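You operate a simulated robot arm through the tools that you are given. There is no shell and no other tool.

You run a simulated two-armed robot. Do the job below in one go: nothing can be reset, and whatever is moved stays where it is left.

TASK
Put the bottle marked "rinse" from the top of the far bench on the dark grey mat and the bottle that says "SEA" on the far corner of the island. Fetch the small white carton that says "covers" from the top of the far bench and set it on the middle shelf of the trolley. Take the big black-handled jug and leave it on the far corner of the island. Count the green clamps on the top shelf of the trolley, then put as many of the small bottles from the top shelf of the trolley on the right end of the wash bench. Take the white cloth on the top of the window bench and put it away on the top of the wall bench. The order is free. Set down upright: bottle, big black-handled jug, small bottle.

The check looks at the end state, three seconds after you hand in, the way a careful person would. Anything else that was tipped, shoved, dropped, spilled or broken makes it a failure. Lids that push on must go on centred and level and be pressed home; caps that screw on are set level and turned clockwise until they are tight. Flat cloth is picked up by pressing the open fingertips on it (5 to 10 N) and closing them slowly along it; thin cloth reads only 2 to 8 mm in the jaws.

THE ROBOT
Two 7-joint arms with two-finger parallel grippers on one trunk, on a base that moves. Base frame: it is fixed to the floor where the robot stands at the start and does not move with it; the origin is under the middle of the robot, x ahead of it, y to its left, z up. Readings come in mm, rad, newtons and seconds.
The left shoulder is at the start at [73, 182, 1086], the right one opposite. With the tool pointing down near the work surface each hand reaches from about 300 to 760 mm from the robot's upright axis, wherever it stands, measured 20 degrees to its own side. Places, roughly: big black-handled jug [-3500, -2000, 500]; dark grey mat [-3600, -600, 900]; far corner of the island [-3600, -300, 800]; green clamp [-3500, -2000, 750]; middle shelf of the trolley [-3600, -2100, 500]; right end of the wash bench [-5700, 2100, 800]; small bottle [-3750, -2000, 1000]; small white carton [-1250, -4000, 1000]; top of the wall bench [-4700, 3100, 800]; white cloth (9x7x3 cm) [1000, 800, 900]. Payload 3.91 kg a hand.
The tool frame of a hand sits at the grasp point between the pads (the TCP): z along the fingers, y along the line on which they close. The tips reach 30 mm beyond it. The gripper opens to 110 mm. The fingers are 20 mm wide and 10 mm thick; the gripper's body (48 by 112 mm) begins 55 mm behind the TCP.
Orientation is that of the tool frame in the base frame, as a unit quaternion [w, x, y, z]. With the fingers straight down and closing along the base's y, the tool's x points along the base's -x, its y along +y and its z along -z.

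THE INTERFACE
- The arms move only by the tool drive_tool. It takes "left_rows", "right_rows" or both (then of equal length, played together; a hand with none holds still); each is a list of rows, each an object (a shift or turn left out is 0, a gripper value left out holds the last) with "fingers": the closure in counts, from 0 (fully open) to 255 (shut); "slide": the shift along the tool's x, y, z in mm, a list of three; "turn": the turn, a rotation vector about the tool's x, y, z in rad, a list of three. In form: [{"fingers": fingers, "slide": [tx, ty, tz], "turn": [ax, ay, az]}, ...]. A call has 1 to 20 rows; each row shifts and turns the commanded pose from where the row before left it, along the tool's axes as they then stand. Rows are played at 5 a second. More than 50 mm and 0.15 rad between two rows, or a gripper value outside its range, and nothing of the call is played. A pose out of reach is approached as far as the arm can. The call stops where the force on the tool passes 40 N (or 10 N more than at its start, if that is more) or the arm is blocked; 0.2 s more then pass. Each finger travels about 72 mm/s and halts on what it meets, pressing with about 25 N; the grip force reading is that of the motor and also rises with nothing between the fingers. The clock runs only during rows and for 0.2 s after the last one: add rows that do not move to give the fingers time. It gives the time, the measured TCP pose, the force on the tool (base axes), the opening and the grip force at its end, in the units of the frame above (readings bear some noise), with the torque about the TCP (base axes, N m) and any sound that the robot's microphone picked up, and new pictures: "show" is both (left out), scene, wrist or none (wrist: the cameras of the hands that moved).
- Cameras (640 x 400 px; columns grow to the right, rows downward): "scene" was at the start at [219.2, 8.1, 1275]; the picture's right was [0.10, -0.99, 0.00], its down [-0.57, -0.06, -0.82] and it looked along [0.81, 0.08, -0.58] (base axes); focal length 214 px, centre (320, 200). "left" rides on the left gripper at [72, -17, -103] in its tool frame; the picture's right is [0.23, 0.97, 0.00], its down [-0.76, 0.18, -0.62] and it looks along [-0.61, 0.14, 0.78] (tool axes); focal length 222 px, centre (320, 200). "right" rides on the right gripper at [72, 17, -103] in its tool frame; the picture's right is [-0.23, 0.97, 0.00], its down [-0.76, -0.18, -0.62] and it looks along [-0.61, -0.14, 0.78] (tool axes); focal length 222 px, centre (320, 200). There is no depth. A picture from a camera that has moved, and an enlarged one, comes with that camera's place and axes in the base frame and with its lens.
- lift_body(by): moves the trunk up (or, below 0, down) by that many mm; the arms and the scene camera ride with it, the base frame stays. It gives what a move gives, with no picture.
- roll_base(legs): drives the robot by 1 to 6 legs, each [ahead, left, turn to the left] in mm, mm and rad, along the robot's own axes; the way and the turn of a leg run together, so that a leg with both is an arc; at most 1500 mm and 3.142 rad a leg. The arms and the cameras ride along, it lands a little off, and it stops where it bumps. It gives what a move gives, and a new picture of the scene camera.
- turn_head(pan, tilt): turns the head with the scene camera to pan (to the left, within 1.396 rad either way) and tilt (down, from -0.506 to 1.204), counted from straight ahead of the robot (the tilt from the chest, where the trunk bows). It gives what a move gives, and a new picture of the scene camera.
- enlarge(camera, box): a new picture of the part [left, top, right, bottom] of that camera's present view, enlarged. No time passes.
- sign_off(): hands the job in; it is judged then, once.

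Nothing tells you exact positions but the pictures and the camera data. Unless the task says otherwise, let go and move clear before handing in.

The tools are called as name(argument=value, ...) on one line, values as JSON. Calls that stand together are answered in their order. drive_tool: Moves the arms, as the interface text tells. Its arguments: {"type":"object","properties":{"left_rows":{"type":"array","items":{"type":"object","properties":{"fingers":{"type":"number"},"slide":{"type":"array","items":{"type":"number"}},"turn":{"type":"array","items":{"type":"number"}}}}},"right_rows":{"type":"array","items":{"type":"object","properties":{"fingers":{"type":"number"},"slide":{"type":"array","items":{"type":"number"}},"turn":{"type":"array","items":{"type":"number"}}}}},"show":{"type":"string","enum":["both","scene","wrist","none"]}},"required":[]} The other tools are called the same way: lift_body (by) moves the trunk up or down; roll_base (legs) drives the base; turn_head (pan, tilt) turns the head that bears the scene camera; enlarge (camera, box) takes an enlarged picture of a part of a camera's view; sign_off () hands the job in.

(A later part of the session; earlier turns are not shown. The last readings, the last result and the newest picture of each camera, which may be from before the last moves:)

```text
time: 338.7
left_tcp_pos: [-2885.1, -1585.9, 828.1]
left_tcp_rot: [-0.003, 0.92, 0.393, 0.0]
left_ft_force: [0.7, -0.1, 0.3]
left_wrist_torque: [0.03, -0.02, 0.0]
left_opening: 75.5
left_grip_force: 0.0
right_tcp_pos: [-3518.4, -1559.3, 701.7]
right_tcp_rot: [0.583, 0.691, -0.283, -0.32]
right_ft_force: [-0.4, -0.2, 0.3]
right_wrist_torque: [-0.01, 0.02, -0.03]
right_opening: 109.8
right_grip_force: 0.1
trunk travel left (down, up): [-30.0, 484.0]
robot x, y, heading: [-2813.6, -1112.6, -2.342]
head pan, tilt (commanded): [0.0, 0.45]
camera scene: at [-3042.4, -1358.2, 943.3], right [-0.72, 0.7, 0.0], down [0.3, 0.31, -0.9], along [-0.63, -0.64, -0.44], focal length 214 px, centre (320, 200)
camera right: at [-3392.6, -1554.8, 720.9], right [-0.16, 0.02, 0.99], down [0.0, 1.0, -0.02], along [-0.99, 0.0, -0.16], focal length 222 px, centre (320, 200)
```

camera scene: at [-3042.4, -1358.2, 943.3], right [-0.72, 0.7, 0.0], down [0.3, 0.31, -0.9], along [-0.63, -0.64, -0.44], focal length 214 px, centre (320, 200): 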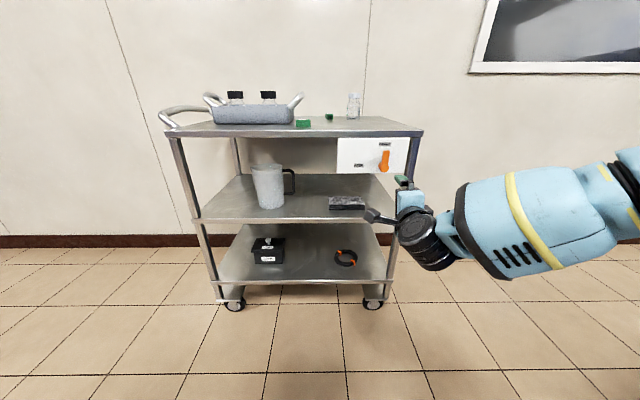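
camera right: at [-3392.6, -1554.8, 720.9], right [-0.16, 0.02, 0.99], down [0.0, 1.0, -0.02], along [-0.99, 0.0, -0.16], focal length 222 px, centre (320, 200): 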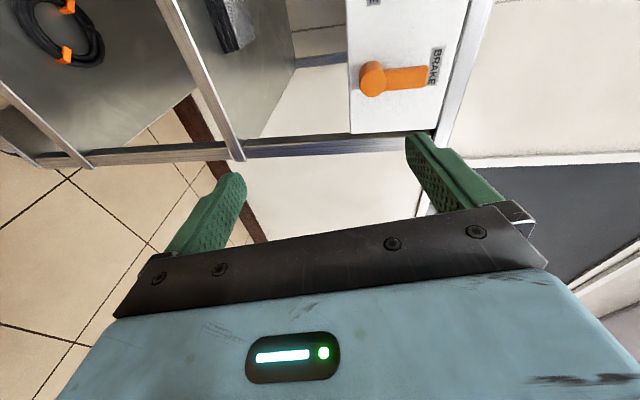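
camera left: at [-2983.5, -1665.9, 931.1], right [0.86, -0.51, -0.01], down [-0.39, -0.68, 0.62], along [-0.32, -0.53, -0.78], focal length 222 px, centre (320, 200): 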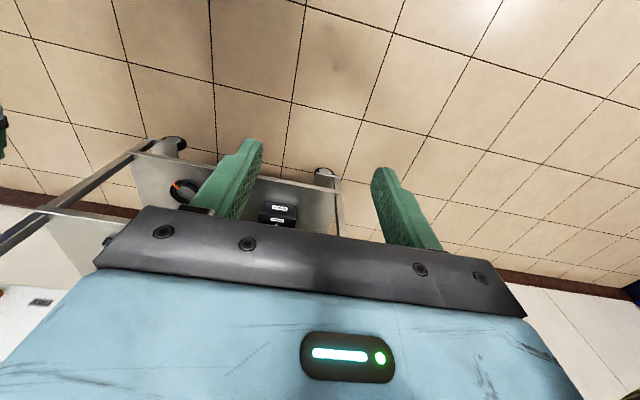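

Now the hand is in the comfortable roll, pointing nearly straight ahead. I'll trim the last few degrees, part-close the jaws, and shift the base left to line up with the handle.

drive_tool(right_rows=[{"fingers": 80, "turn": [-0.03, 0.06, 0.07]}, {"turn": [-0.03, 0.06, 0.07]}, {}, {}], show="none")

roll_base(legs=[[0, 315, 0.009]])

```text
time: 339.7
left_tcp_pos: [-2883.5, -1586.7, 827.8]
left_tcp_rot: [-0.003, 0.92, 0.393, 0.0]
left_ft_force: [-0.1, 0.8, 0.8]
left_wrist_torque: [0.0, -0.03, -0.03]
left_opening: 75.5
left_grip_force: 0.1
right_tcp_pos: [-3517.5, -1560.0, 701.6]
right_tcp_rot: [0.584, 0.691, -0.281, -0.321]
right_ft_force: [-0.7, -0.3, -0.2]
right_wrist_torque: [-0.02, 0.01, 0.04]
right_opening: 75.8
right_grip_force: 0.1
right hand out of reach, approached as far as the arm can: row 1, 2
trunk travel left (down, up): [-30.0, 484.0]
robot x, y, heading: [-2809.0, -1118.1, -2.346]
head pan, tilt (commanded): [0.0, 0.45]
```

```text
time: 343.1
left_tcp_pos: [-2653.1, -1806.3, 827.5]
left_tcp_rot: [-0.002, 0.918, 0.397, 0.0]
left_ft_force: [-0.3, 0.2, -0.3]
left_wrist_torque: [-0.02, 0.01, -0.01]
left_opening: 75.6
left_grip_force: 0.0
right_tcp_pos: [-3286.9, -1785.1, 701.7]
right_tcp_rot: [0.584, 0.693, -0.278, -0.319]
right_ft_force: [-0.7, 0.2, -0.2]
right_wrist_torque: [0.02, -0.02, -0.04]
right_opening: 75.3
right_grip_force: 0.1
trunk travel left (down, up): [-30.0, 484.0]
robot x, y, heading: [-2583.0, -1335.0, -2.333]
head pan, tilt (commanded): [0.0, 0.45]
camera scene: at [-2813.1, -1579.8, 943.3], right [-0.72, 0.69, 0.0], down [0.3, 0.31, -0.9], along [-0.62, -0.65, -0.44], focal length 214 px, centre (320, 200)
```

scene: 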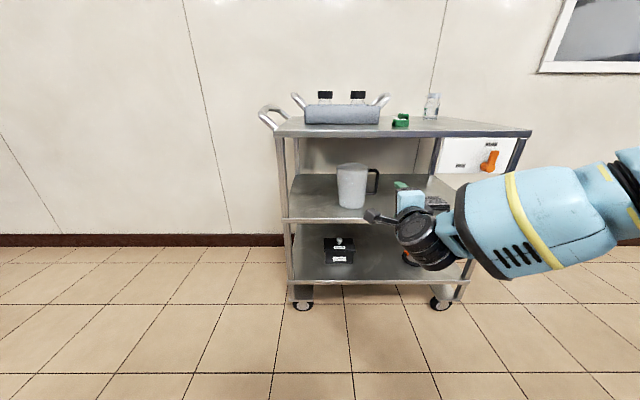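

The wrist is at its limit here because the forearm comes in too much from the side. I'll move the hand further right relative to the body, where the forearm points more forward, and trim the orientation there.

drive_tool(right_rows=[{"slide": [-45, 0, 0]}, {"slide": [-45, 0, 0]}, {"slide": [-45, 0, 0]}, {"slide": [-35, 0, 0]}, {"turn": [-0.03, 0.06, 0.07]}, {"turn": [-0.03, 0.06, 0.07]}, {}, {}])

```text
time: 344.9
left_tcp_pos: [-2652.7, -1806.3, 828.0]
left_tcp_rot: [-0.002, 0.918, 0.397, -0.001]
left_ft_force: [-0.5, 0.7, 0.2]
left_wrist_torque: [-0.02, -0.03, 0.0]
left_opening: 75.5
left_grip_force: 0.0
right_tcp_pos: [-3303.4, -1782.3, 705.6]
right_tcp_rot: [0.588, 0.689, -0.298, -0.3]
right_ft_force: [-0.3, 0.0, 0.1]
right_wrist_torque: [0.01, 0.01, -0.02]
right_opening: 75.8
right_grip_force: 0.0
right hand out of reach, approached as far as the arm can: row 1, 2, 3, 4, 5, 6
trunk travel left (down, up): [-30.0, 484.0]
robot x, y, heading: [-2580.2, -1337.2, -2.335]
head pan, tilt (commanded): [0.0, 0.45]
camera scene: at [-2813.2, -1579.7, 943.3], right [-0.72, 0.69, 0.0], down [0.3, 0.31, -0.9], along [-0.62, -0.65, -0.44], focal length 214 px, centre (320, 200)
camera right: at [-3179.3, -1775.6, 729.7], right [-0.2, 0.05, 0.98], down [0.0, 1.0, -0.05], along [-0.98, -0.01, -0.2], focal length 222 px, centre (320, 200)
```

scene: 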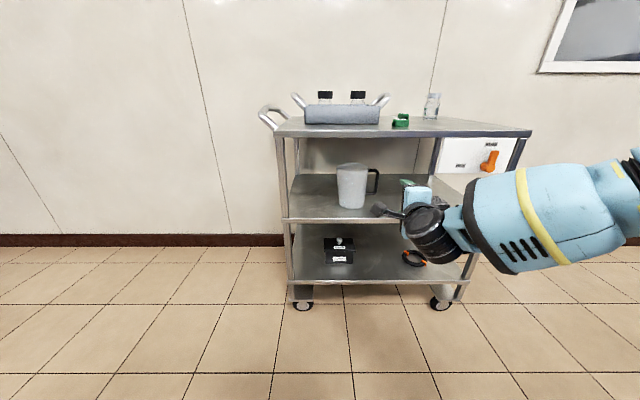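
right: 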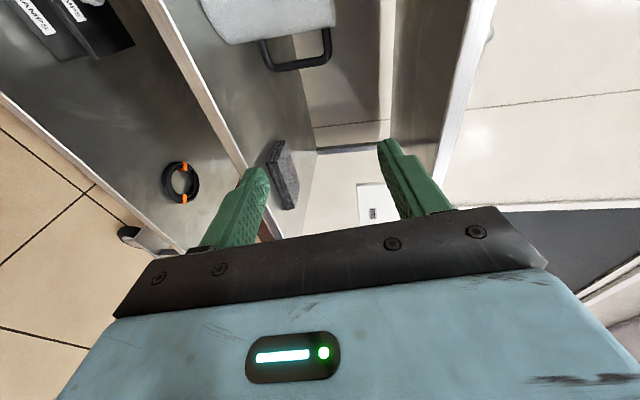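

The elbow is too folded; extending the arm further out should let the forearm point forward. I'll extend and try the trim again.

drive_tool(right_rows=[{"slide": [0, 0, 40]}, {"slide": [0, 0, 40]}, {"slide": [0, 0, 40]}, {"slide": [0, 0, 30]}, {"turn": [0, 0.06, 0.05]}, {"turn": [0, 0.06, 0.05]}, {}, {}])

```text
time: 346.7
left_tcp_pos: [-2652.7, -1806.0, 827.5]
left_tcp_rot: [-0.002, 0.917, 0.398, 0.0]
left_ft_force: [0.3, -0.5, -0.3]
left_wrist_torque: [0.02, -0.02, 0.01]
left_opening: 75.7
left_grip_force: 0.1
right_tcp_pos: [-3419.9, -1873.8, 688.1]
right_tcp_rot: [0.61, 0.691, -0.298, -0.247]
right_ft_force: [-0.1, -0.2, 0.2]
right_wrist_torque: [-0.01, -0.01, 0.01]
right_opening: 75.6
right_grip_force: 0.1
trunk travel left (down, up): [-30.0, 484.0]
robot x, y, heading: [-2581.4, -1335.6, -2.338]
head pan, tilt (commanded): [0.0, 0.45]
camera scene: at [-2813.3, -1579.7, 943.3], right [-0.72, 0.69, 0.0], down [0.3, 0.31, -0.9], along [-0.62, -0.65, -0.44], focal length 214 px, centre (320, 200)
camera right: at [-3298.3, -1856.5, 718.8], right [-0.27, 0.09, 0.96], down [-0.07, 0.99, -0.11], along [-0.96, -0.1, -0.26], focal length 222 px, centre (320, 200)
```

scene: 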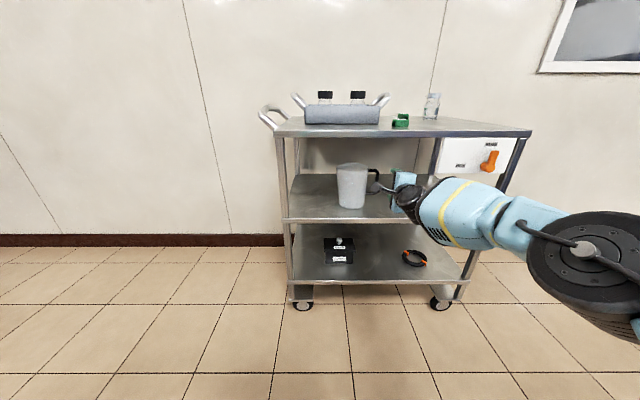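
right: 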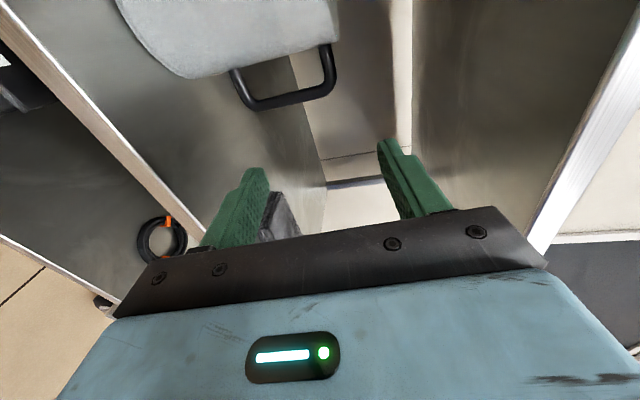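

The handle is now clearly in view and both cameras agree: top bar of the handle centred near (−3495, −2000, 688). I'll creep the base in: 33 mm left and 90 mm ahead first, then recheck.

roll_base(legs=[[90, 33, 0]])

drive_tool(right_rows=[{}], show="wrist")

```text
time: 347.8
left_tcp_pos: [-2692.5, -1894.3, 827.9]
left_tcp_rot: [-0.002, 0.917, 0.399, -0.001]
left_ft_force: [-0.1, -0.1, -0.1]
left_wrist_torque: [0.02, -0.02, 0.01]
left_opening: 75.4
left_grip_force: 0.1
right_tcp_pos: [-3458.9, -1962.7, 687.6]
right_tcp_rot: [0.61, 0.69, -0.299, -0.248]
right_ft_force: [0.1, -0.6, 0.0]
right_wrist_torque: [-0.02, 0.05, -0.03]
right_opening: 75.4
right_grip_force: 0.0
trunk travel left (down, up): [-30.0, 484.0]
robot x, y, heading: [-2623.2, -1422.8, -2.337]
head pan, tilt (commanded): [0.0, 0.45]
camera scene: at [-2852.7, -1667.9, 943.1], right [-0.72, 0.69, 0.0], down [0.3, 0.31, -0.9], along [-0.62, -0.65, -0.44], focal length 214 px, centre (320, 200)
```

scene: 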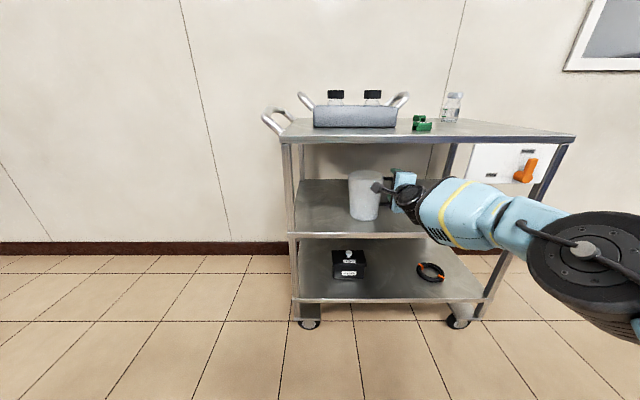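

```text
time: 348.2
left_tcp_pos: [-2693.2, -1893.9, 827.4]
left_tcp_rot: [-0.003, 0.917, 0.398, 0.0]
left_ft_force: [-0.5, 1.1, 0.6]
left_wrist_torque: [0.02, 0.04, -0.01]
left_opening: 75.4
left_grip_force: 0.0
right_tcp_pos: [-3459.9, -1962.1, 687.5]
right_tcp_rot: [0.61, 0.691, -0.298, -0.247]
right_ft_force: [-0.5, 0.4, 0.5]
right_wrist_torque: [0.02, 0.0, 0.01]
right_opening: 75.5
right_grip_force: 0.0
trunk travel left (down, up): [-30.0, 484.0]
robot x, y, heading: [-2622.2, -1427.4, -2.34]
head pan, tilt (commanded): [0.0, 0.45]
camera right: at [-3337.5, -1944.6, 718.6], right [-0.27, 0.09, 0.96], down [-0.07, 0.99, -0.11], along [-0.96, -0.1, -0.26], focal length 222 px, centre (320, 200)
```

right: 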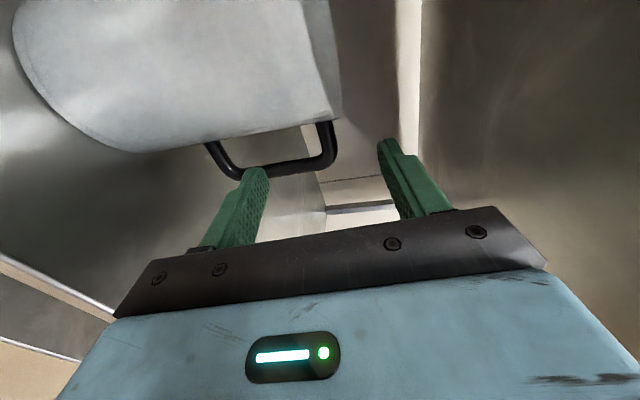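

enlarge(camera="right", box=[180, 90, 380, 215])

```text
3.20 times, centred on (280, 152) of right
camera zoom: at [-3337.5, -1944.6, 718.6], right [-0.27, 0.09, 0.96], down [-0.07, 0.99, -0.11], along [-0.96, -0.1, -0.26], focal length 711 px, centre (448, 352)
```

zoom: 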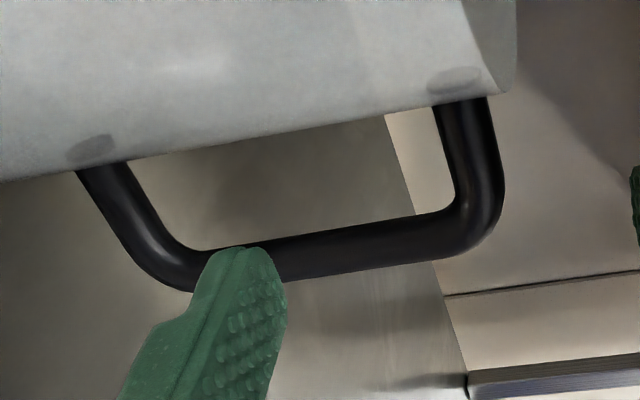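

Triangulating the two wrist views puts the handle's top bar at (−3494, −2008, 685). I correct 8 mm left and 6 mm up, then creep in 30 mm and verify.

drive_tool(right_rows=[{"slide": [4, 3, 0]}, {"slide": [4, 3, 0]}, {}], show="none")

roll_base(legs=[[28, 0, 0]])

enlarge(camera="right", box=[160, 60, 480, 260])

```text
time: 349.0
left_tcp_pos: [-2692.0, -1893.9, 828.1]
left_tcp_rot: [-0.003, 0.918, 0.397, -0.001]
left_ft_force: [0.5, 0.4, -0.5]
left_wrist_torque: [-0.01, 0.02, 0.0]
left_opening: 75.3
left_grip_force: 0.1
right_tcp_pos: [-3456.1, -1966.9, 694.6]
right_tcp_rot: [0.611, 0.69, -0.299, -0.246]
right_ft_force: [-0.5, -0.5, 0.6]
right_wrist_torque: [-0.01, -0.01, 0.02]
right_opening: 75.6
right_grip_force: 0.0
trunk travel left (down, up): [-30.0, 484.0]
robot x, y, heading: [-2624.1, -1425.1, -2.339]
head pan, tilt (commanded): [0.0, 0.45]
```

```text
time: 349.8
left_tcp_pos: [-2713.1, -1915.5, 828.8]
left_tcp_rot: [-0.003, 0.917, 0.398, -0.001]
left_ft_force: [0.3, 0.0, -0.2]
left_wrist_torque: [-0.03, -0.03, -0.01]
left_opening: 75.6
left_grip_force: 0.1
right_tcp_pos: [-3475.5, -1987.4, 692.4]
right_tcp_rot: [0.611, 0.691, -0.298, -0.248]
right_ft_force: [1.0, -0.6, 0.0]
right_wrist_torque: [-0.01, 0.01, 0.02]
right_opening: 75.5
right_grip_force: 0.1
trunk travel left (down, up): [-30.0, 484.0]
robot x, y, heading: [-2640.8, -1444.4, -2.331]
head pan, tilt (commanded): [0.0, 0.45]
camera scene: at [-2873.0, -1689.0, 943.1], right [-0.72, 0.69, 0.0], down [0.3, 0.31, -0.9], along [-0.62, -0.65, -0.44], focal length 214 px, centre (320, 200)
```

scene: 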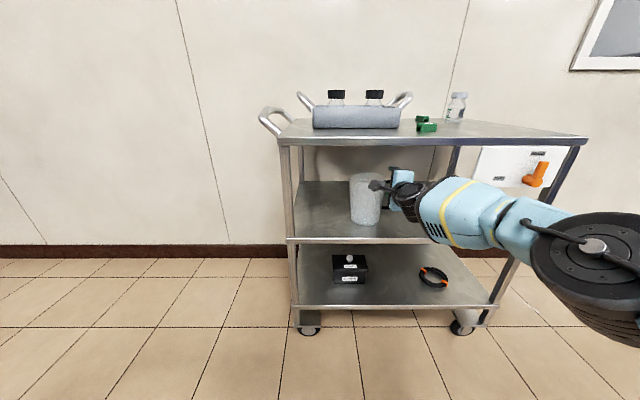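

```text
2.00 times, centred on (320, 160) of right
camera zoom: at [-3353.3, -1970.8, 724.1], right [-0.27, 0.09, 0.96], down [-0.07, 0.99, -0.11], along [-0.96, -0.1, -0.26], focal length 444 px, centre (320, 280)
```

zoom: 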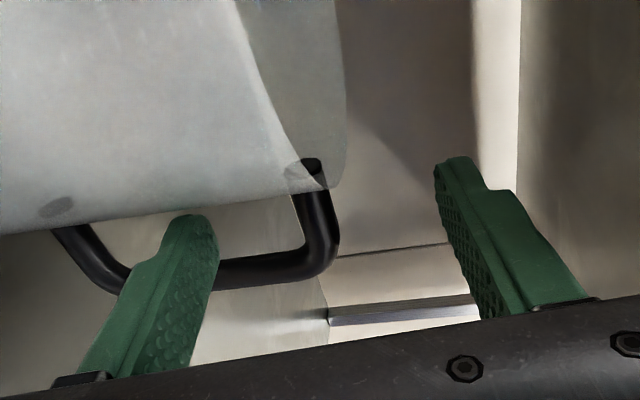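

Aligned: the handle bar lies on the tool axis about 28 mm ahead. I'll slide in along the tool axis with the arm.

drive_tool(right_rows=[{"slide": [0, 0, 7]}, {"slide": [0, 0, 7]}, {"slide": [0, 0, 7]}, {"slide": [0, 0, 6]}, {}], show="wrist")

enlarge(camera="right", box=[160, 60, 480, 260])

```text
time: 351.0
left_tcp_pos: [-2712.4, -1914.8, 827.2]
left_tcp_rot: [-0.003, 0.918, 0.397, 0.0]
left_ft_force: [-0.1, 0.6, 0.3]
left_wrist_torque: [-0.03, 0.03, -0.02]
left_opening: 75.6
left_grip_force: 0.1
right_tcp_pos: [-3483.5, -1996.4, 692.2]
right_tcp_rot: [0.611, 0.691, -0.299, -0.247]
right_ft_force: [0.2, -0.3, 0.7]
right_wrist_torque: [-0.01, 0.03, -0.01]
right_opening: 75.7
right_grip_force: 0.0
right hand out of reach, approached as far as the arm can: row 3, 4
trunk travel left (down, up): [-30.0, 484.0]
robot x, y, heading: [-2643.3, -1448.1, -2.333]
head pan, tilt (commanded): [0.0, 0.45]
camera right: at [-3362.5, -1979.3, 723.1], right [-0.27, 0.09, 0.96], down [-0.07, 0.99, -0.11], along [-0.96, -0.1, -0.26], focal length 222 px, centre (320, 200)
```

right: 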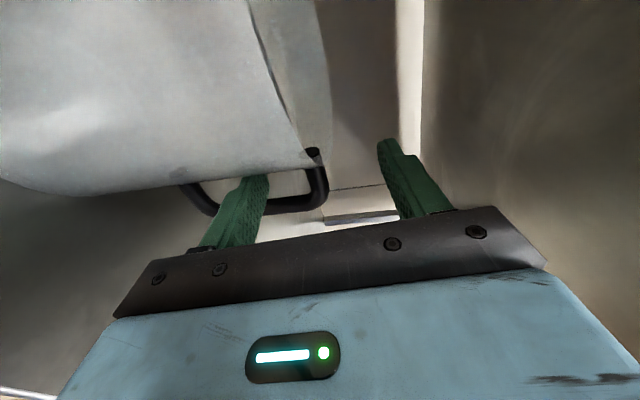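

```text
2.00 times, centred on (320, 160) of right
camera zoom: at [-3362.5, -1979.3, 723.1], right [-0.27, 0.09, 0.96], down [-0.07, 0.99, -0.11], along [-0.96, -0.1, -0.26], focal length 444 px, centre (320, 280)
```

zoom: 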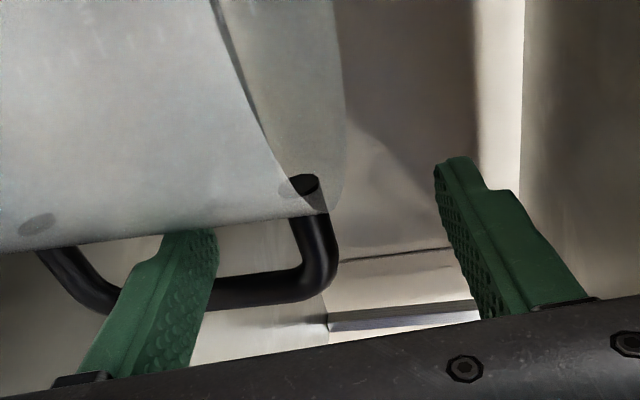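

The arm is at full reach; I'll use the base for the last ~14 mm.

roll_base(legs=[[14, 0, 0]])

enlarge(camera="right", box=[160, 60, 480, 260])

```text
time: 351.8
left_tcp_pos: [-2722.7, -1926.8, 827.6]
left_tcp_rot: [-0.002, 0.918, 0.397, 0.0]
left_ft_force: [-0.3, 0.1, 0.4]
left_wrist_torque: [0.04, -0.02, -0.02]
left_opening: 75.4
left_grip_force: 0.1
right_tcp_pos: [-3494.0, -2007.0, 691.0]
right_tcp_rot: [0.61, 0.691, -0.299, -0.247]
right_ft_force: [0.1, 0.3, -0.3]
right_wrist_torque: [-0.03, -0.03, -0.01]
right_opening: 75.5
right_grip_force: 0.0
trunk travel left (down, up): [-30.0, 484.0]
robot x, y, heading: [-2652.4, -1455.3, -2.333]
head pan, tilt (commanded): [0.0, 0.45]
camera scene: at [-2882.9, -1699.3, 943.1], right [-0.72, 0.69, 0.0], down [0.3, 0.31, -0.9], along [-0.62, -0.65, -0.44], focal length 214 px, centre (320, 200)
```

scene: 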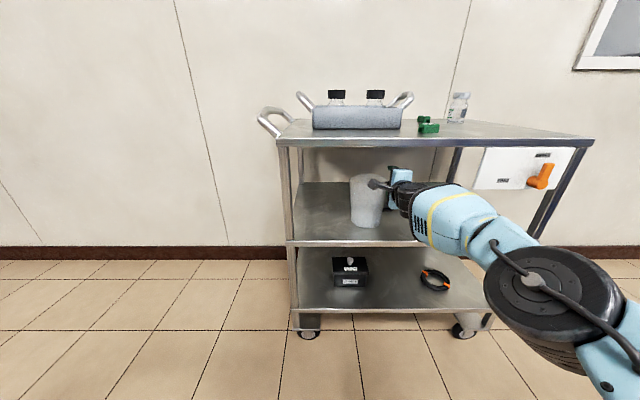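

```text
2.00 times, centred on (320, 160) of right
camera zoom: at [-3372.8, -1989.6, 722.8], right [-0.27, 0.09, 0.96], down [-0.07, 0.99, -0.11], along [-0.96, -0.1, -0.26], focal length 444 px, centre (320, 280)
```

zoom: 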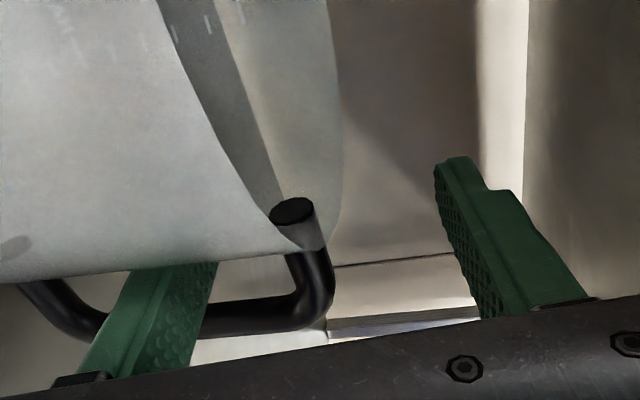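

The bar is right at the grasp point, about 3 mm below centre. I correct that and close slowly.

drive_tool(right_rows=[{"slide": [0, -3.4, 0]}, {"fingers": 110}, {"fingers": 140}, {"fingers": 165}, {"fingers": 185}, {"fingers": 200}, {"fingers": 210}, {"fingers": 220}, {"fingers": 230}, {"fingers": 255}, {}, {}], show="wrist")

```text
time: 354.4
left_tcp_pos: [-2723.0, -1926.3, 828.3]
left_tcp_rot: [-0.004, 0.918, 0.396, 0.0]
left_ft_force: [-0.9, 0.5, 0.0]
left_wrist_torque: [0.01, 0.02, 0.0]
left_opening: 75.3
left_grip_force: 0.0
right_tcp_pos: [-3494.4, -2007.7, 688.6]
right_tcp_rot: [0.61, 0.691, -0.299, -0.247]
right_ft_force: [-0.5, -0.5, -0.1]
right_wrist_torque: [0.0, -0.03, -0.02]
right_opening: 12.1
right_grip_force: 24.4
trunk travel left (down, up): [-30.0, 484.0]
robot x, y, heading: [-2652.3, -1457.8, -2.334]
head pan, tilt (commanded): [0.0, 0.45]
camera right: at [-3372.3, -1989.7, 719.9], right [-0.27, 0.09, 0.96], down [-0.07, 0.99, -0.11], along [-0.96, -0.1, -0.26], focal length 222 px, centre (320, 200)
```

right: 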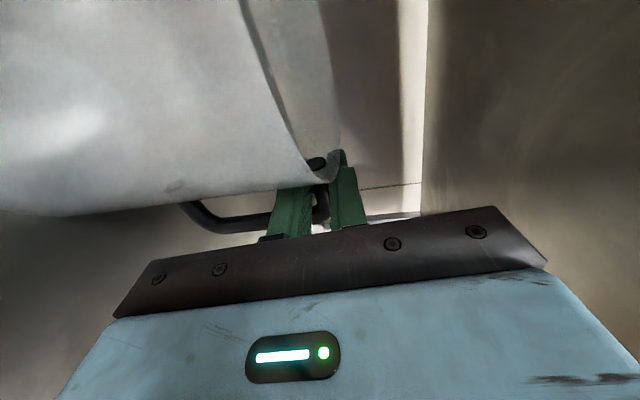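

The handle bar is gripped (12.1 mm). I'll lift gently with the trunk by 12 mm and read the load.

lift_body(by=12)

drive_tool(right_rows=[{}])

```text
time: 355.0
left_tcp_pos: [-2722.8, -1925.3, 838.6]
left_tcp_rot: [-0.004, 0.918, 0.398, 0.0]
left_ft_force: [0.3, 0.4, -0.4]
left_wrist_torque: [0.03, 0.01, -0.03]
left_opening: 75.6
left_grip_force: 0.0
right_tcp_pos: [-3493.1, -2004.4, 700.7]
right_tcp_rot: [0.613, 0.689, -0.298, -0.248]
right_ft_force: [1.1, -0.9, -1.1]
right_wrist_torque: [0.03, 0.03, 0.01]
right_opening: 12.2
right_grip_force: 25.3
trunk travel left (down, up): [-42.0, 472.0]
robot x, y, heading: [-2653.4, -1459.4, -2.336]
head pan, tilt (commanded): [0.0, 0.45]
```

```text
time: 355.4
left_tcp_pos: [-2722.7, -1925.1, 840.1]
left_tcp_rot: [-0.004, 0.918, 0.397, -0.001]
left_ft_force: [0.7, 0.8, -0.6]
left_wrist_torque: [-0.03, -0.05, 0.0]
left_opening: 75.6
left_grip_force: 0.1
right_tcp_pos: [-3492.5, -2006.6, 700.1]
right_tcp_rot: [0.611, 0.69, -0.298, -0.248]
right_ft_force: [0.7, 0.3, -0.8]
right_wrist_torque: [0.03, 0.06, 0.04]
right_opening: 12.4
right_grip_force: 25.3
trunk travel left (down, up): [-42.0, 472.0]
robot x, y, heading: [-2650.9, -1459.2, -2.329]
head pan, tilt (commanded): [0.0, 0.45]
camera scene: at [-2880.8, -1697.1, 953.5], right [-0.72, 0.69, 0.0], down [0.3, 0.31, -0.9], along [-0.62, -0.65, -0.44], focal length 214 px, centre (320, 200)
camera right: at [-3371.0, -1987.8, 732.0], right [-0.26, 0.09, 0.96], down [-0.07, 0.99, -0.11], along [-0.96, -0.1, -0.26], focal length 222 px, centre (320, 200)
```

scene: 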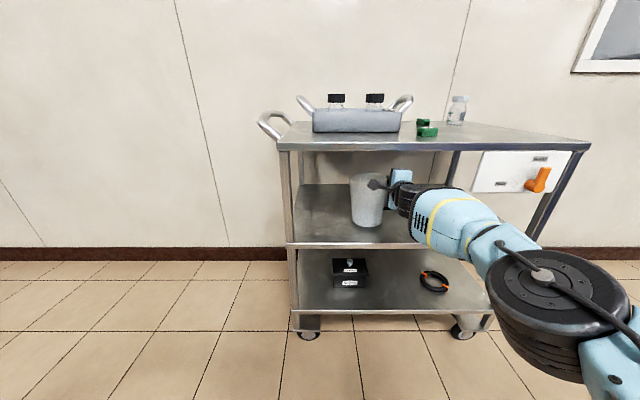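
right: 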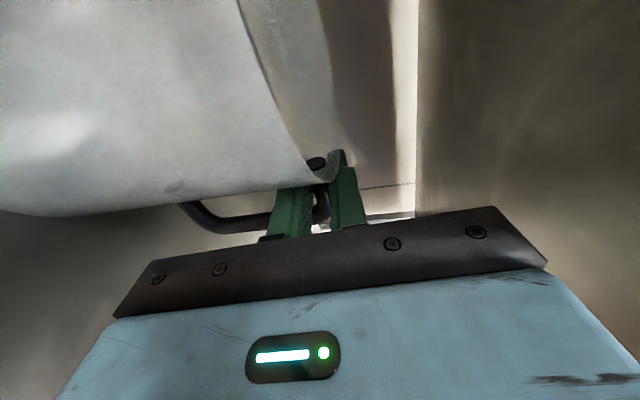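

The load is only about 1 N — a light, empty jug. Checking that it is really off the shelf and upright.

enlarge(camera="scene", box=[330, 155, 442, 235])

```text
5.00 times, centred on (386, 195) of scene
camera zoom: at [-2880.8, -1697.1, 953.5], right [-0.72, 0.69, 0.0], down [0.3, 0.31, -0.9], along [-0.62, -0.65, -0.44], focal length 1072 px, centre (-10, 225)
```

zoom: 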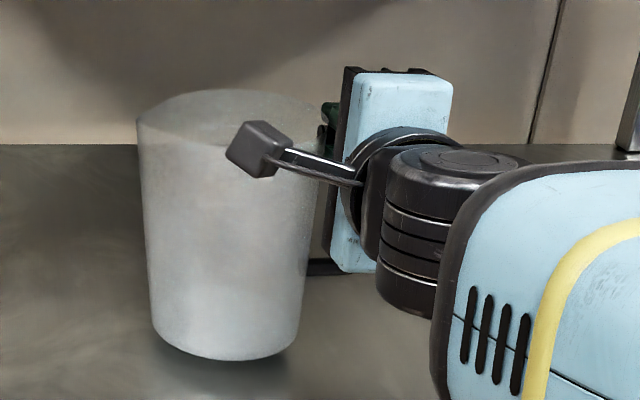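

The jug hangs upright, free of the shelf. I lift a bit more, back straight out, then raise it above bench height.

lift_body(by=20)

roll_base(legs=[[-250, 0, 0], [-300, 0, 0]])

lift_body(by=350)

turn_head(pan=0.0, tilt=0.45)

```text
time: 356.1
left_tcp_pos: [-2723.1, -1926.4, 858.3]
left_tcp_rot: [-0.004, 0.918, 0.397, 0.0]
left_ft_force: [0.5, 0.2, -0.5]
left_wrist_torque: [0.02, -0.02, 0.03]
left_opening: 75.5
left_grip_force: 0.1
right_tcp_pos: [-3490.6, -2002.2, 727.1]
right_tcp_rot: [0.616, 0.686, -0.297, -0.249]
right_ft_force: [-1.1, 1.0, -0.8]
right_wrist_torque: [0.01, 0.05, -0.02]
right_opening: 12.3
right_grip_force: 24.8
trunk travel left (down, up): [-62.0, 452.0]
robot x, y, heading: [-2651.6, -1455.6, -2.331]
head pan, tilt (commanded): [0.0, 0.45]
```

```text
time: 359.5
left_tcp_pos: [-2340.9, -1529.0, 859.7]
left_tcp_rot: [-0.003, 0.918, 0.397, 0.0]
left_ft_force: [1.2, 0.0, 1.0]
left_wrist_torque: [0.01, 0.01, 0.02]
left_opening: 75.4
left_grip_force: 0.0
right_tcp_pos: [-3108.3, -1605.7, 728.4]
right_tcp_rot: [0.616, 0.686, -0.297, -0.249]
right_ft_force: [0.6, -0.3, -0.8]
right_wrist_torque: [0.05, -0.01, 0.0]
right_opening: 12.5
right_grip_force: 25.2
trunk travel left (down, up): [-62.0, 452.0]
robot x, y, heading: [-2269.1, -1062.2, -2.338]
head pan, tilt (commanded): [0.0, 0.45]
camera scene: at [-2494.8, -1296.7, 973.1], right [-0.72, 0.69, 0.0], down [0.3, 0.31, -0.9], along [-0.62, -0.65, -0.43], focal length 214 px, centre (320, 200)
```

scene: 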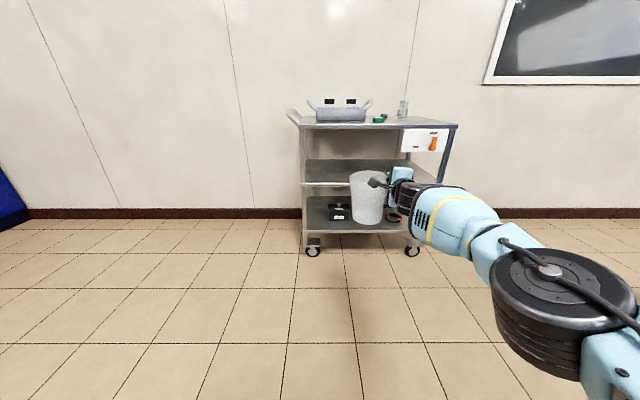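

```text
time: 362.9
left_tcp_pos: [-2342.3, -1530.8, 1209.8]
left_tcp_rot: [-0.003, 0.918, 0.397, 0.0]
left_ft_force: [-0.3, 0.4, 0.2]
left_wrist_torque: [0.0, -0.01, 0.01]
left_opening: 75.4
left_grip_force: 0.1
right_tcp_pos: [-3028.2, -1522.4, 1389.1]
right_tcp_rot: [0.733, 0.562, -0.247, -0.293]
right_ft_force: [-0.8, 1.0, -0.6]
right_wrist_torque: [0.06, 0.06, 0.01]
right_opening: 11.8
right_grip_force: 24.5
trunk travel left (down, up): [-412.0, 102.0]
robot x, y, heading: [-2267.9, -1060.4, -2.334]
head pan, tilt (commanded): [0.0, 0.45]
```

```text
time: 363.5
left_tcp_pos: [-2340.4, -1529.7, 1209.7]
left_tcp_rot: [-0.004, 0.918, 0.397, 0.0]
left_ft_force: [-0.2, -0.4, 0.6]
left_wrist_torque: [0.0, -0.04, 0.0]
left_opening: 75.5
left_grip_force: 0.1
right_tcp_pos: [-3028.7, -1522.5, 1389.4]
right_tcp_rot: [0.734, 0.561, -0.247, -0.293]
right_ft_force: [-0.8, -0.4, -0.4]
right_wrist_torque: [0.03, 0.03, -0.01]
right_opening: 12.1
right_grip_force: 25.1
trunk travel left (down, up): [-412.0, 102.0]
robot x, y, heading: [-2270.2, -1059.8, -2.336]
head pan, tilt (commanded): [0.0, 0.45]
camera scene: at [-2409.1, -1207.3, 1357.9], right [-0.72, 0.69, 0.0], down [0.3, 0.31, -0.9], along [-0.62, -0.65, -0.44], focal length 214 px, centre (320, 200)
```

scene: 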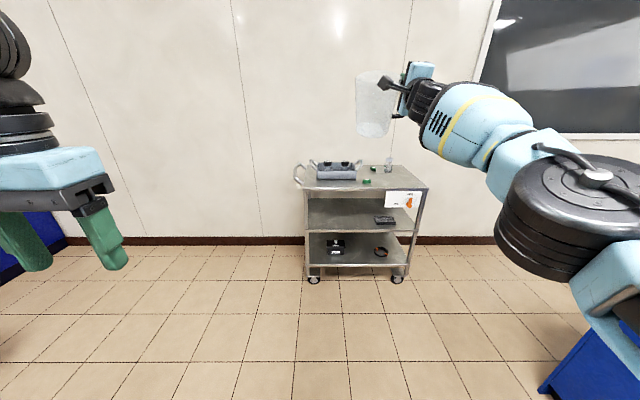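

Raising the trunk un-bowed the chest and pitched the extended right arm up by ~0.38 rad, tilting the (empty) jug. I'll rotate the hand back level and lower it smoothly.

drive_tool(right_rows=[{"turn": [0.03, 0, 0]}, {"turn": [0.05, 0, 0]}, {"turn": [0.06, 0, 0]}, {"turn": [0.06, 0, 0]}, {"turn": [0.06, 0, 0]}, {"turn": [0.06, 0, 0]}, {"turn": [0.04, 0, 0]}, {"turn": [0.022, 0, 0]}, {"slide": [0, -5, -3]}, {"slide": [0, -10, -6]}, {"slide": [0, -15, -8]}, {"slide": [0, -18, -8]}, {"slide": [0, -18, -8]}, {"slide": [0, -18, -8]}, {"slide": [0, -18, -8]}, {"slide": [0, -18, -8]}, {"slide": [0, -15, -6]}, {"slide": [0, -8, 0]}, {}])

```text
time: 367.5
left_tcp_pos: [-2341.4, -1529.0, 1209.3]
left_tcp_rot: [-0.003, 0.918, 0.397, -0.001]
left_ft_force: [0.2, 0.2, 0.6]
left_wrist_torque: [-0.01, 0.0, 0.03]
left_opening: 75.5
left_grip_force: 0.1
right_tcp_pos: [-2975.0, -1449.9, 1214.8]
right_tcp_rot: [0.614, 0.69, -0.298, -0.241]
right_ft_force: [-0.2, -0.1, -1.2]
right_wrist_torque: [0.03, 0.05, -0.01]
right_opening: 12.1
right_grip_force: 25.0
right hand out of reach, approached as far as the arm can: row 3, 4, 5, 6, 8
trunk travel left (down, up): [-412.0, 102.0]
robot x, y, heading: [-2265.9, -1063.9, -2.333]
head pan, tilt (commanded): [0.0, 0.45]
camera scene: at [-2409.0, -1207.2, 1358.0], right [-0.72, 0.69, 0.0], down [0.3, 0.31, -0.9], along [-0.62, -0.65, -0.44], focal length 214 px, centre (320, 200)
camera right: at [-2854.1, -1430.3, 1247.2], right [-0.27, 0.09, 0.96], down [-0.08, 0.99, -0.12], along [-0.96, -0.11, -0.26], focal length 222 px, centre (320, 200)
```

scene: 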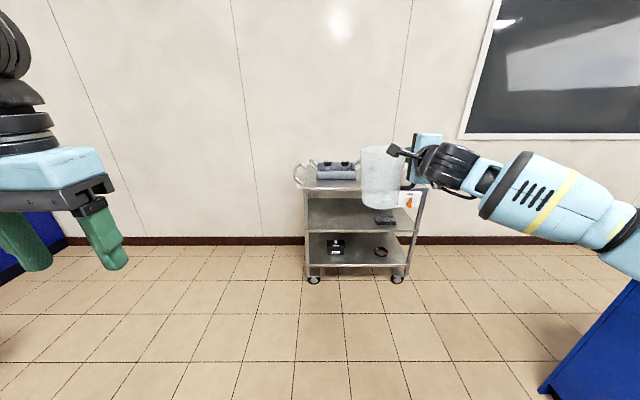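
right: 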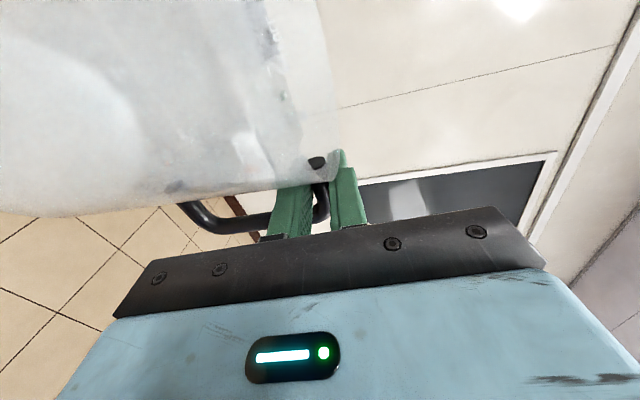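

The jug is upright again in the hand. Now I turn toward the island and look at its far corner.

roll_base(legs=[[0, 0, -0.8], [0, 0, -0.771]])

turn_head(pan=0.2, tilt=0.4)

```text
time: 372.1
left_tcp_pos: [-2736.9, -981.4, 1210.0]
left_tcp_rot: [-0.004, 0.927, -0.376, 0.002]
left_ft_force: [0.1, 0.1, 0.6]
left_wrist_torque: [0.0, -0.01, 0.01]
left_opening: 75.5
left_grip_force: 0.2
right_tcp_pos: [-2645.8, -349.8, 1215.4]
right_tcp_rot: [-0.259, -0.271, 0.701, 0.606]
right_ft_force: [0.0, 0.5, -1.5]
right_wrist_torque: [0.06, -0.03, 0.02]
right_opening: 12.1
right_grip_force: 25.6
trunk travel left (down, up): [-412.0, 102.0]
robot x, y, heading: [-2274.3, -1059.2, 2.361]
head pan, tilt (commanded): [0.0, 0.45]
camera scene: at [-2412.5, -921.4, 1357.9], right [0.7, 0.71, 0.0], down [0.31, -0.31, -0.9], along [-0.64, 0.63, -0.44], focal length 214 px, centre (320, 200)
```

scene: 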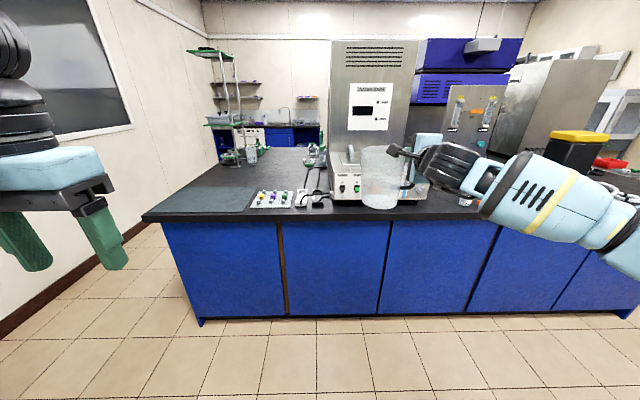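

```text
time: 372.8
left_tcp_pos: [-2737.5, -983.4, 1210.1]
left_tcp_rot: [-0.003, 0.926, -0.377, 0.002]
left_ft_force: [0.3, 0.1, 0.3]
left_wrist_torque: [0.0, -0.01, -0.01]
left_opening: 75.5
left_grip_force: 0.0
right_tcp_pos: [-2646.1, -349.6, 1214.7]
right_tcp_rot: [-0.26, -0.272, 0.701, 0.606]
right_ft_force: [-1.1, 0.0, -1.6]
right_wrist_torque: [0.08, -0.02, -0.02]
right_opening: 11.8
right_grip_force: 25.1
trunk travel left (down, up): [-412.0, 102.0]
robot x, y, heading: [-2269.4, -1060.3, 2.36]
head pan, tilt (commanded): [0.201, 0.4]
camera scene: at [-2424.7, -935.3, 1362.6], right [0.55, 0.84, 0.0], down [0.33, -0.21, -0.92], along [-0.77, 0.51, -0.39], focal length 214 px, centre (320, 200)
```

scene: 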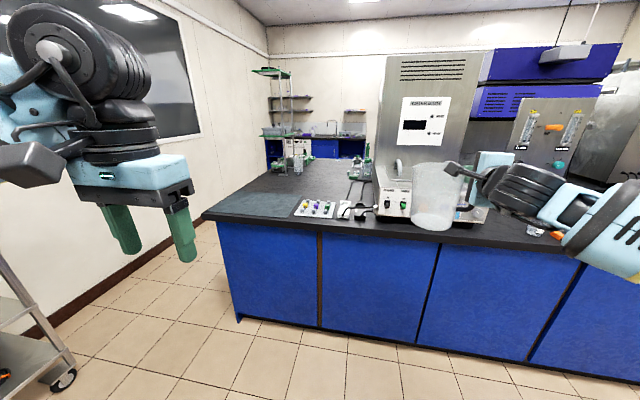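

The mat lies at the left-front corner of the island, and the far-corner zone is just behind it. Zooming in to see what is free there.

enlarge(camera="scene", box=[190, 120, 430, 270])

```text
2.67 times, centred on (310, 195) of scene
camera zoom: at [-2424.7, -935.3, 1362.6], right [0.55, 0.84, 0.0], down [0.33, -0.21, -0.92], along [-0.77, 0.51, -0.39], focal length 572 px, centre (347, 213)
```

zoom: 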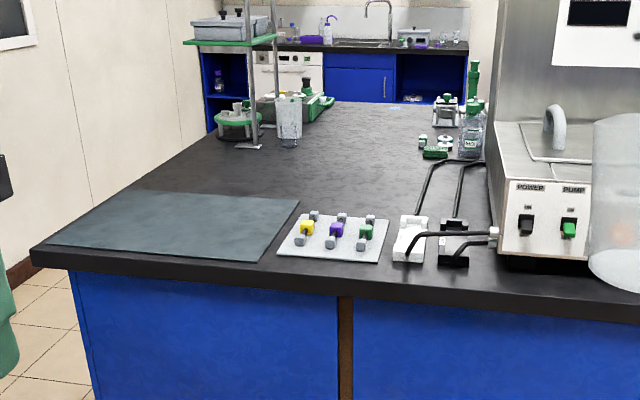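

The zone behind the mat is free. I'll set the jug at about u −2770, v 2420 and keep room for the SEA bottle to its right. First strafe left, then advance part-way.

roll_base(legs=[[0, 0, 0.019], [0, 607, 0], [450, 0, 0]])

turn_head(pan=-0.1, tilt=0.5)

```text
time: 381.4
left_tcp_pos: [-3492.4, -1124.9, 1208.8]
left_tcp_rot: [-0.003, 0.932, -0.363, 0.002]
left_ft_force: [-0.3, -0.1, -0.6]
left_wrist_torque: [0.0, 0.01, 0.01]
left_opening: 75.5
left_grip_force: 0.1
right_tcp_pos: [-3419.7, -489.1, 1214.5]
right_tcp_rot: [-0.268, -0.282, 0.696, 0.603]
right_ft_force: [-0.6, 0.0, 0.2]
right_wrist_torque: [0.03, -0.06, 0.0]
right_opening: 11.9
right_grip_force: 24.8
trunk travel left (down, up): [-412.0, 102.0]
robot x, y, heading: [-3020.1, -1190.0, 2.388]
head pan, tilt (commanded): [0.201, 0.4]
camera scene: at [-3181.9, -1068.2, 1362.6], right [0.52, 0.85, 0.0], down [0.33, -0.2, -0.92], along [-0.78, 0.48, -0.39], focal length 214 px, centre (320, 200)
```

scene: 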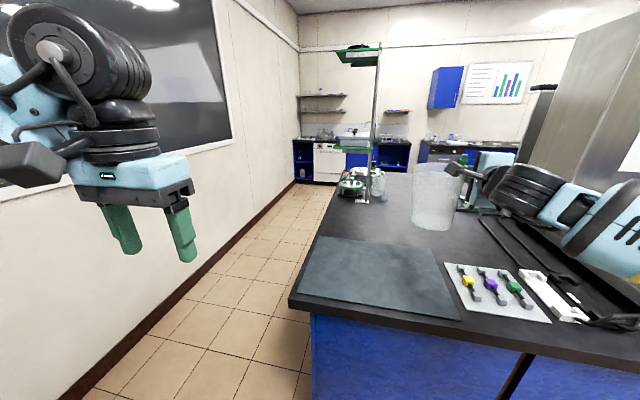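

```text
time: 382.1
left_tcp_pos: [-3492.5, -1125.2, 1209.8]
left_tcp_rot: [-0.002, 0.932, -0.363, 0.003]
left_ft_force: [0.5, 0.5, -0.3]
left_wrist_torque: [-0.01, 0.0, -0.02]
left_opening: 75.5
left_grip_force: 0.0
right_tcp_pos: [-3419.9, -491.0, 1215.3]
right_tcp_rot: [-0.268, -0.282, 0.697, 0.603]
right_ft_force: [0.1, -0.4, -0.7]
right_wrist_torque: [0.05, 0.0, 0.0]
right_opening: 12.2
right_grip_force: 25.1
trunk travel left (down, up): [-412.0, 102.0]
robot x, y, heading: [-3019.3, -1193.8, 2.391]
head pan, tilt (commanded): [-0.099, 0.499]
camera scene: at [-3162.7, -1048.6, 1353.5], right [0.75, 0.66, 0.0], down [0.32, -0.36, -0.88], along [-0.58, 0.66, -0.48], focal length 214 px, centre (320, 200)
```

scene: 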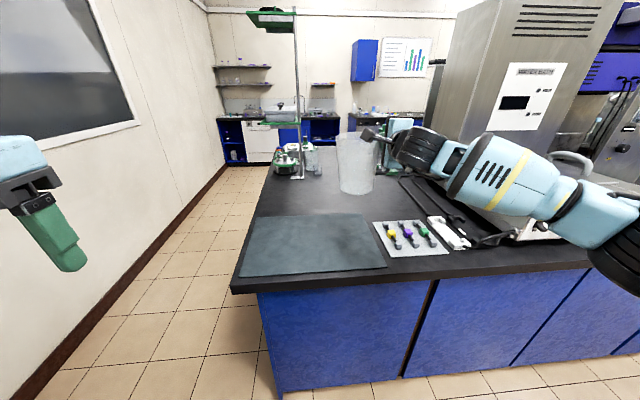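

The jug now hovers over the mat's right part. I lower it toward the surface while extending the arm, then finish the approach with the base.

drive_tool(right_rows=[{"slide": [0, -4, 3]}, {"slide": [0, -8, 6]}, {"slide": [0, -12, 9]}, {"slide": [0, -14, 11]}, {"slide": [0, -14, 11]}, {"slide": [0, -14, 11]}, {"slide": [0, -14, 11]}, {"slide": [0, -14, 11]}, {"slide": [0, -14, 11]}, {"slide": [0, -14, 11]}, {"slide": [0, -12, 9]}, {"slide": [0, -8, 6]}, {"slide": [0, -4, 3]}, {}])

```text
time: 385.1
left_tcp_pos: [-3491.8, -1124.0, 1209.5]
left_tcp_rot: [-0.003, 0.932, -0.363, 0.002]
left_ft_force: [0.2, 0.1, -0.9]
left_wrist_torque: [-0.01, -0.02, 0.02]
left_opening: 75.5
left_grip_force: 0.1
right_tcp_pos: [-3457.3, -454.8, 1132.6]
right_tcp_rot: [-0.266, -0.281, 0.699, 0.601]
right_ft_force: [-0.6, -0.5, -1.6]
right_wrist_torque: [0.04, -0.06, -0.01]
right_opening: 11.8
right_grip_force: 24.7
right hand out of reach, approached as far as the arm can: row 7, 8, 9, 10, 11, 12
trunk travel left (down, up): [-412.0, 102.0]
robot x, y, heading: [-3027.1, -1192.4, 2.391]
head pan, tilt (commanded): [-0.099, 0.499]
camera scene: at [-3162.7, -1048.4, 1353.5], right [0.75, 0.66, 0.0], down [0.32, -0.36, -0.88], along [-0.58, 0.66, -0.48], focal length 214 px, centre (320, 200)
camera right: at [-3434.8, -577.3, 1165.0], right [0.09, 0.28, 0.96], down [0.99, 0.09, -0.12], along [-0.12, 0.96, -0.27], focal length 222 px, centre (320, 200)
```

scene: 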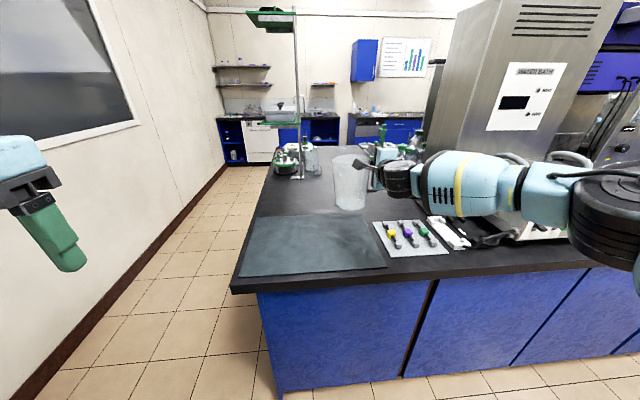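
right: 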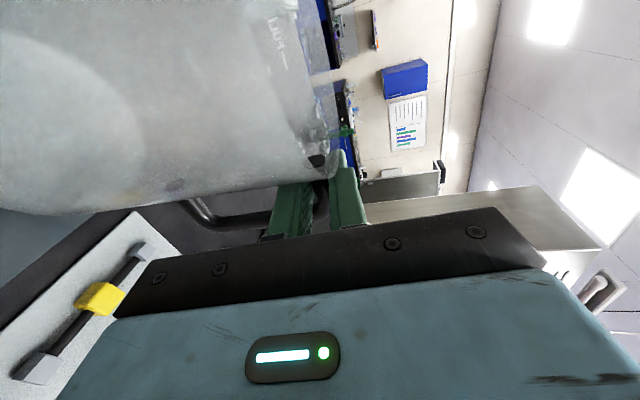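

Reach limit at this height; I'll retract slightly and lower the trunk instead so that the shoulder comes down with the hand.

drive_tool(right_rows=[{"slide": [0, 0, -8]}, {"slide": [0, 0, -15]}, {"slide": [0, 0, -18]}, {"slide": [0, 0, -18]}, {"slide": [0, 0, -12]}, {"slide": [0, 0, -6]}, {}], show="none")

lift_body(by=-50)

lift_body(by=-50)

```text
time: 386.8
left_tcp_pos: [-3492.9, -1123.4, 1209.1]
left_tcp_rot: [-0.003, 0.932, -0.362, 0.002]
left_ft_force: [-0.4, 0.7, 0.1]
left_wrist_torque: [-0.03, 0.02, 0.01]
left_opening: 75.5
left_grip_force: 0.1
right_tcp_pos: [-3392.7, -476.1, 1154.8]
right_tcp_rot: [-0.267, -0.283, 0.699, 0.6]
right_ft_force: [0.1, 1.1, -0.9]
right_wrist_torque: [0.07, 0.0, -0.01]
right_opening: 11.8
right_grip_force: 24.8
right hand out of reach, approached as far as the arm can: row 1, 2, 3, 4
trunk travel left (down, up): [-412.0, 102.0]
robot x, y, heading: [-3026.6, -1185.3, 2.393]
head pan, tilt (commanded): [-0.099, 0.499]
```

```text
time: 387.7
left_tcp_pos: [-3492.3, -1125.0, 1160.2]
left_tcp_rot: [-0.003, 0.932, -0.363, 0.0]
left_ft_force: [-1.0, 0.0, -0.4]
left_wrist_torque: [-0.02, 0.01, -0.02]
left_opening: 75.6
left_grip_force: 0.0
right_tcp_pos: [-3394.3, -475.4, 1104.8]
right_tcp_rot: [-0.268, -0.281, 0.699, 0.6]
right_ft_force: [0.1, -1.1, -1.8]
right_wrist_torque: [0.05, -0.07, 0.01]
right_opening: 11.8
right_grip_force: 25.4
trunk travel left (down, up): [-362.0, 152.0]
robot x, y, heading: [-3026.9, -1192.2, 2.389]
head pan, tilt (commanded): [-0.099, 0.499]
```

```text
time: 388.6
left_tcp_pos: [-3492.6, -1125.0, 1110.6]
left_tcp_rot: [-0.004, 0.932, -0.362, 0.001]
left_ft_force: [0.4, 0.3, -0.4]
left_wrist_torque: [-0.04, 0.02, -0.02]
left_opening: 75.5
left_grip_force: 0.2
right_tcp_pos: [-3395.0, -477.2, 1055.7]
right_tcp_rot: [-0.267, -0.282, 0.701, 0.599]
right_ft_force: [0.0, -0.1, -0.9]
right_wrist_torque: [0.01, -0.05, 0.0]
right_opening: 12.1
right_grip_force: 24.7
trunk travel left (down, up): [-312.0, 202.0]
robot x, y, heading: [-3021.7, -1189.3, 2.388]
head pan, tilt (commanded): [-0.099, 0.499]
```

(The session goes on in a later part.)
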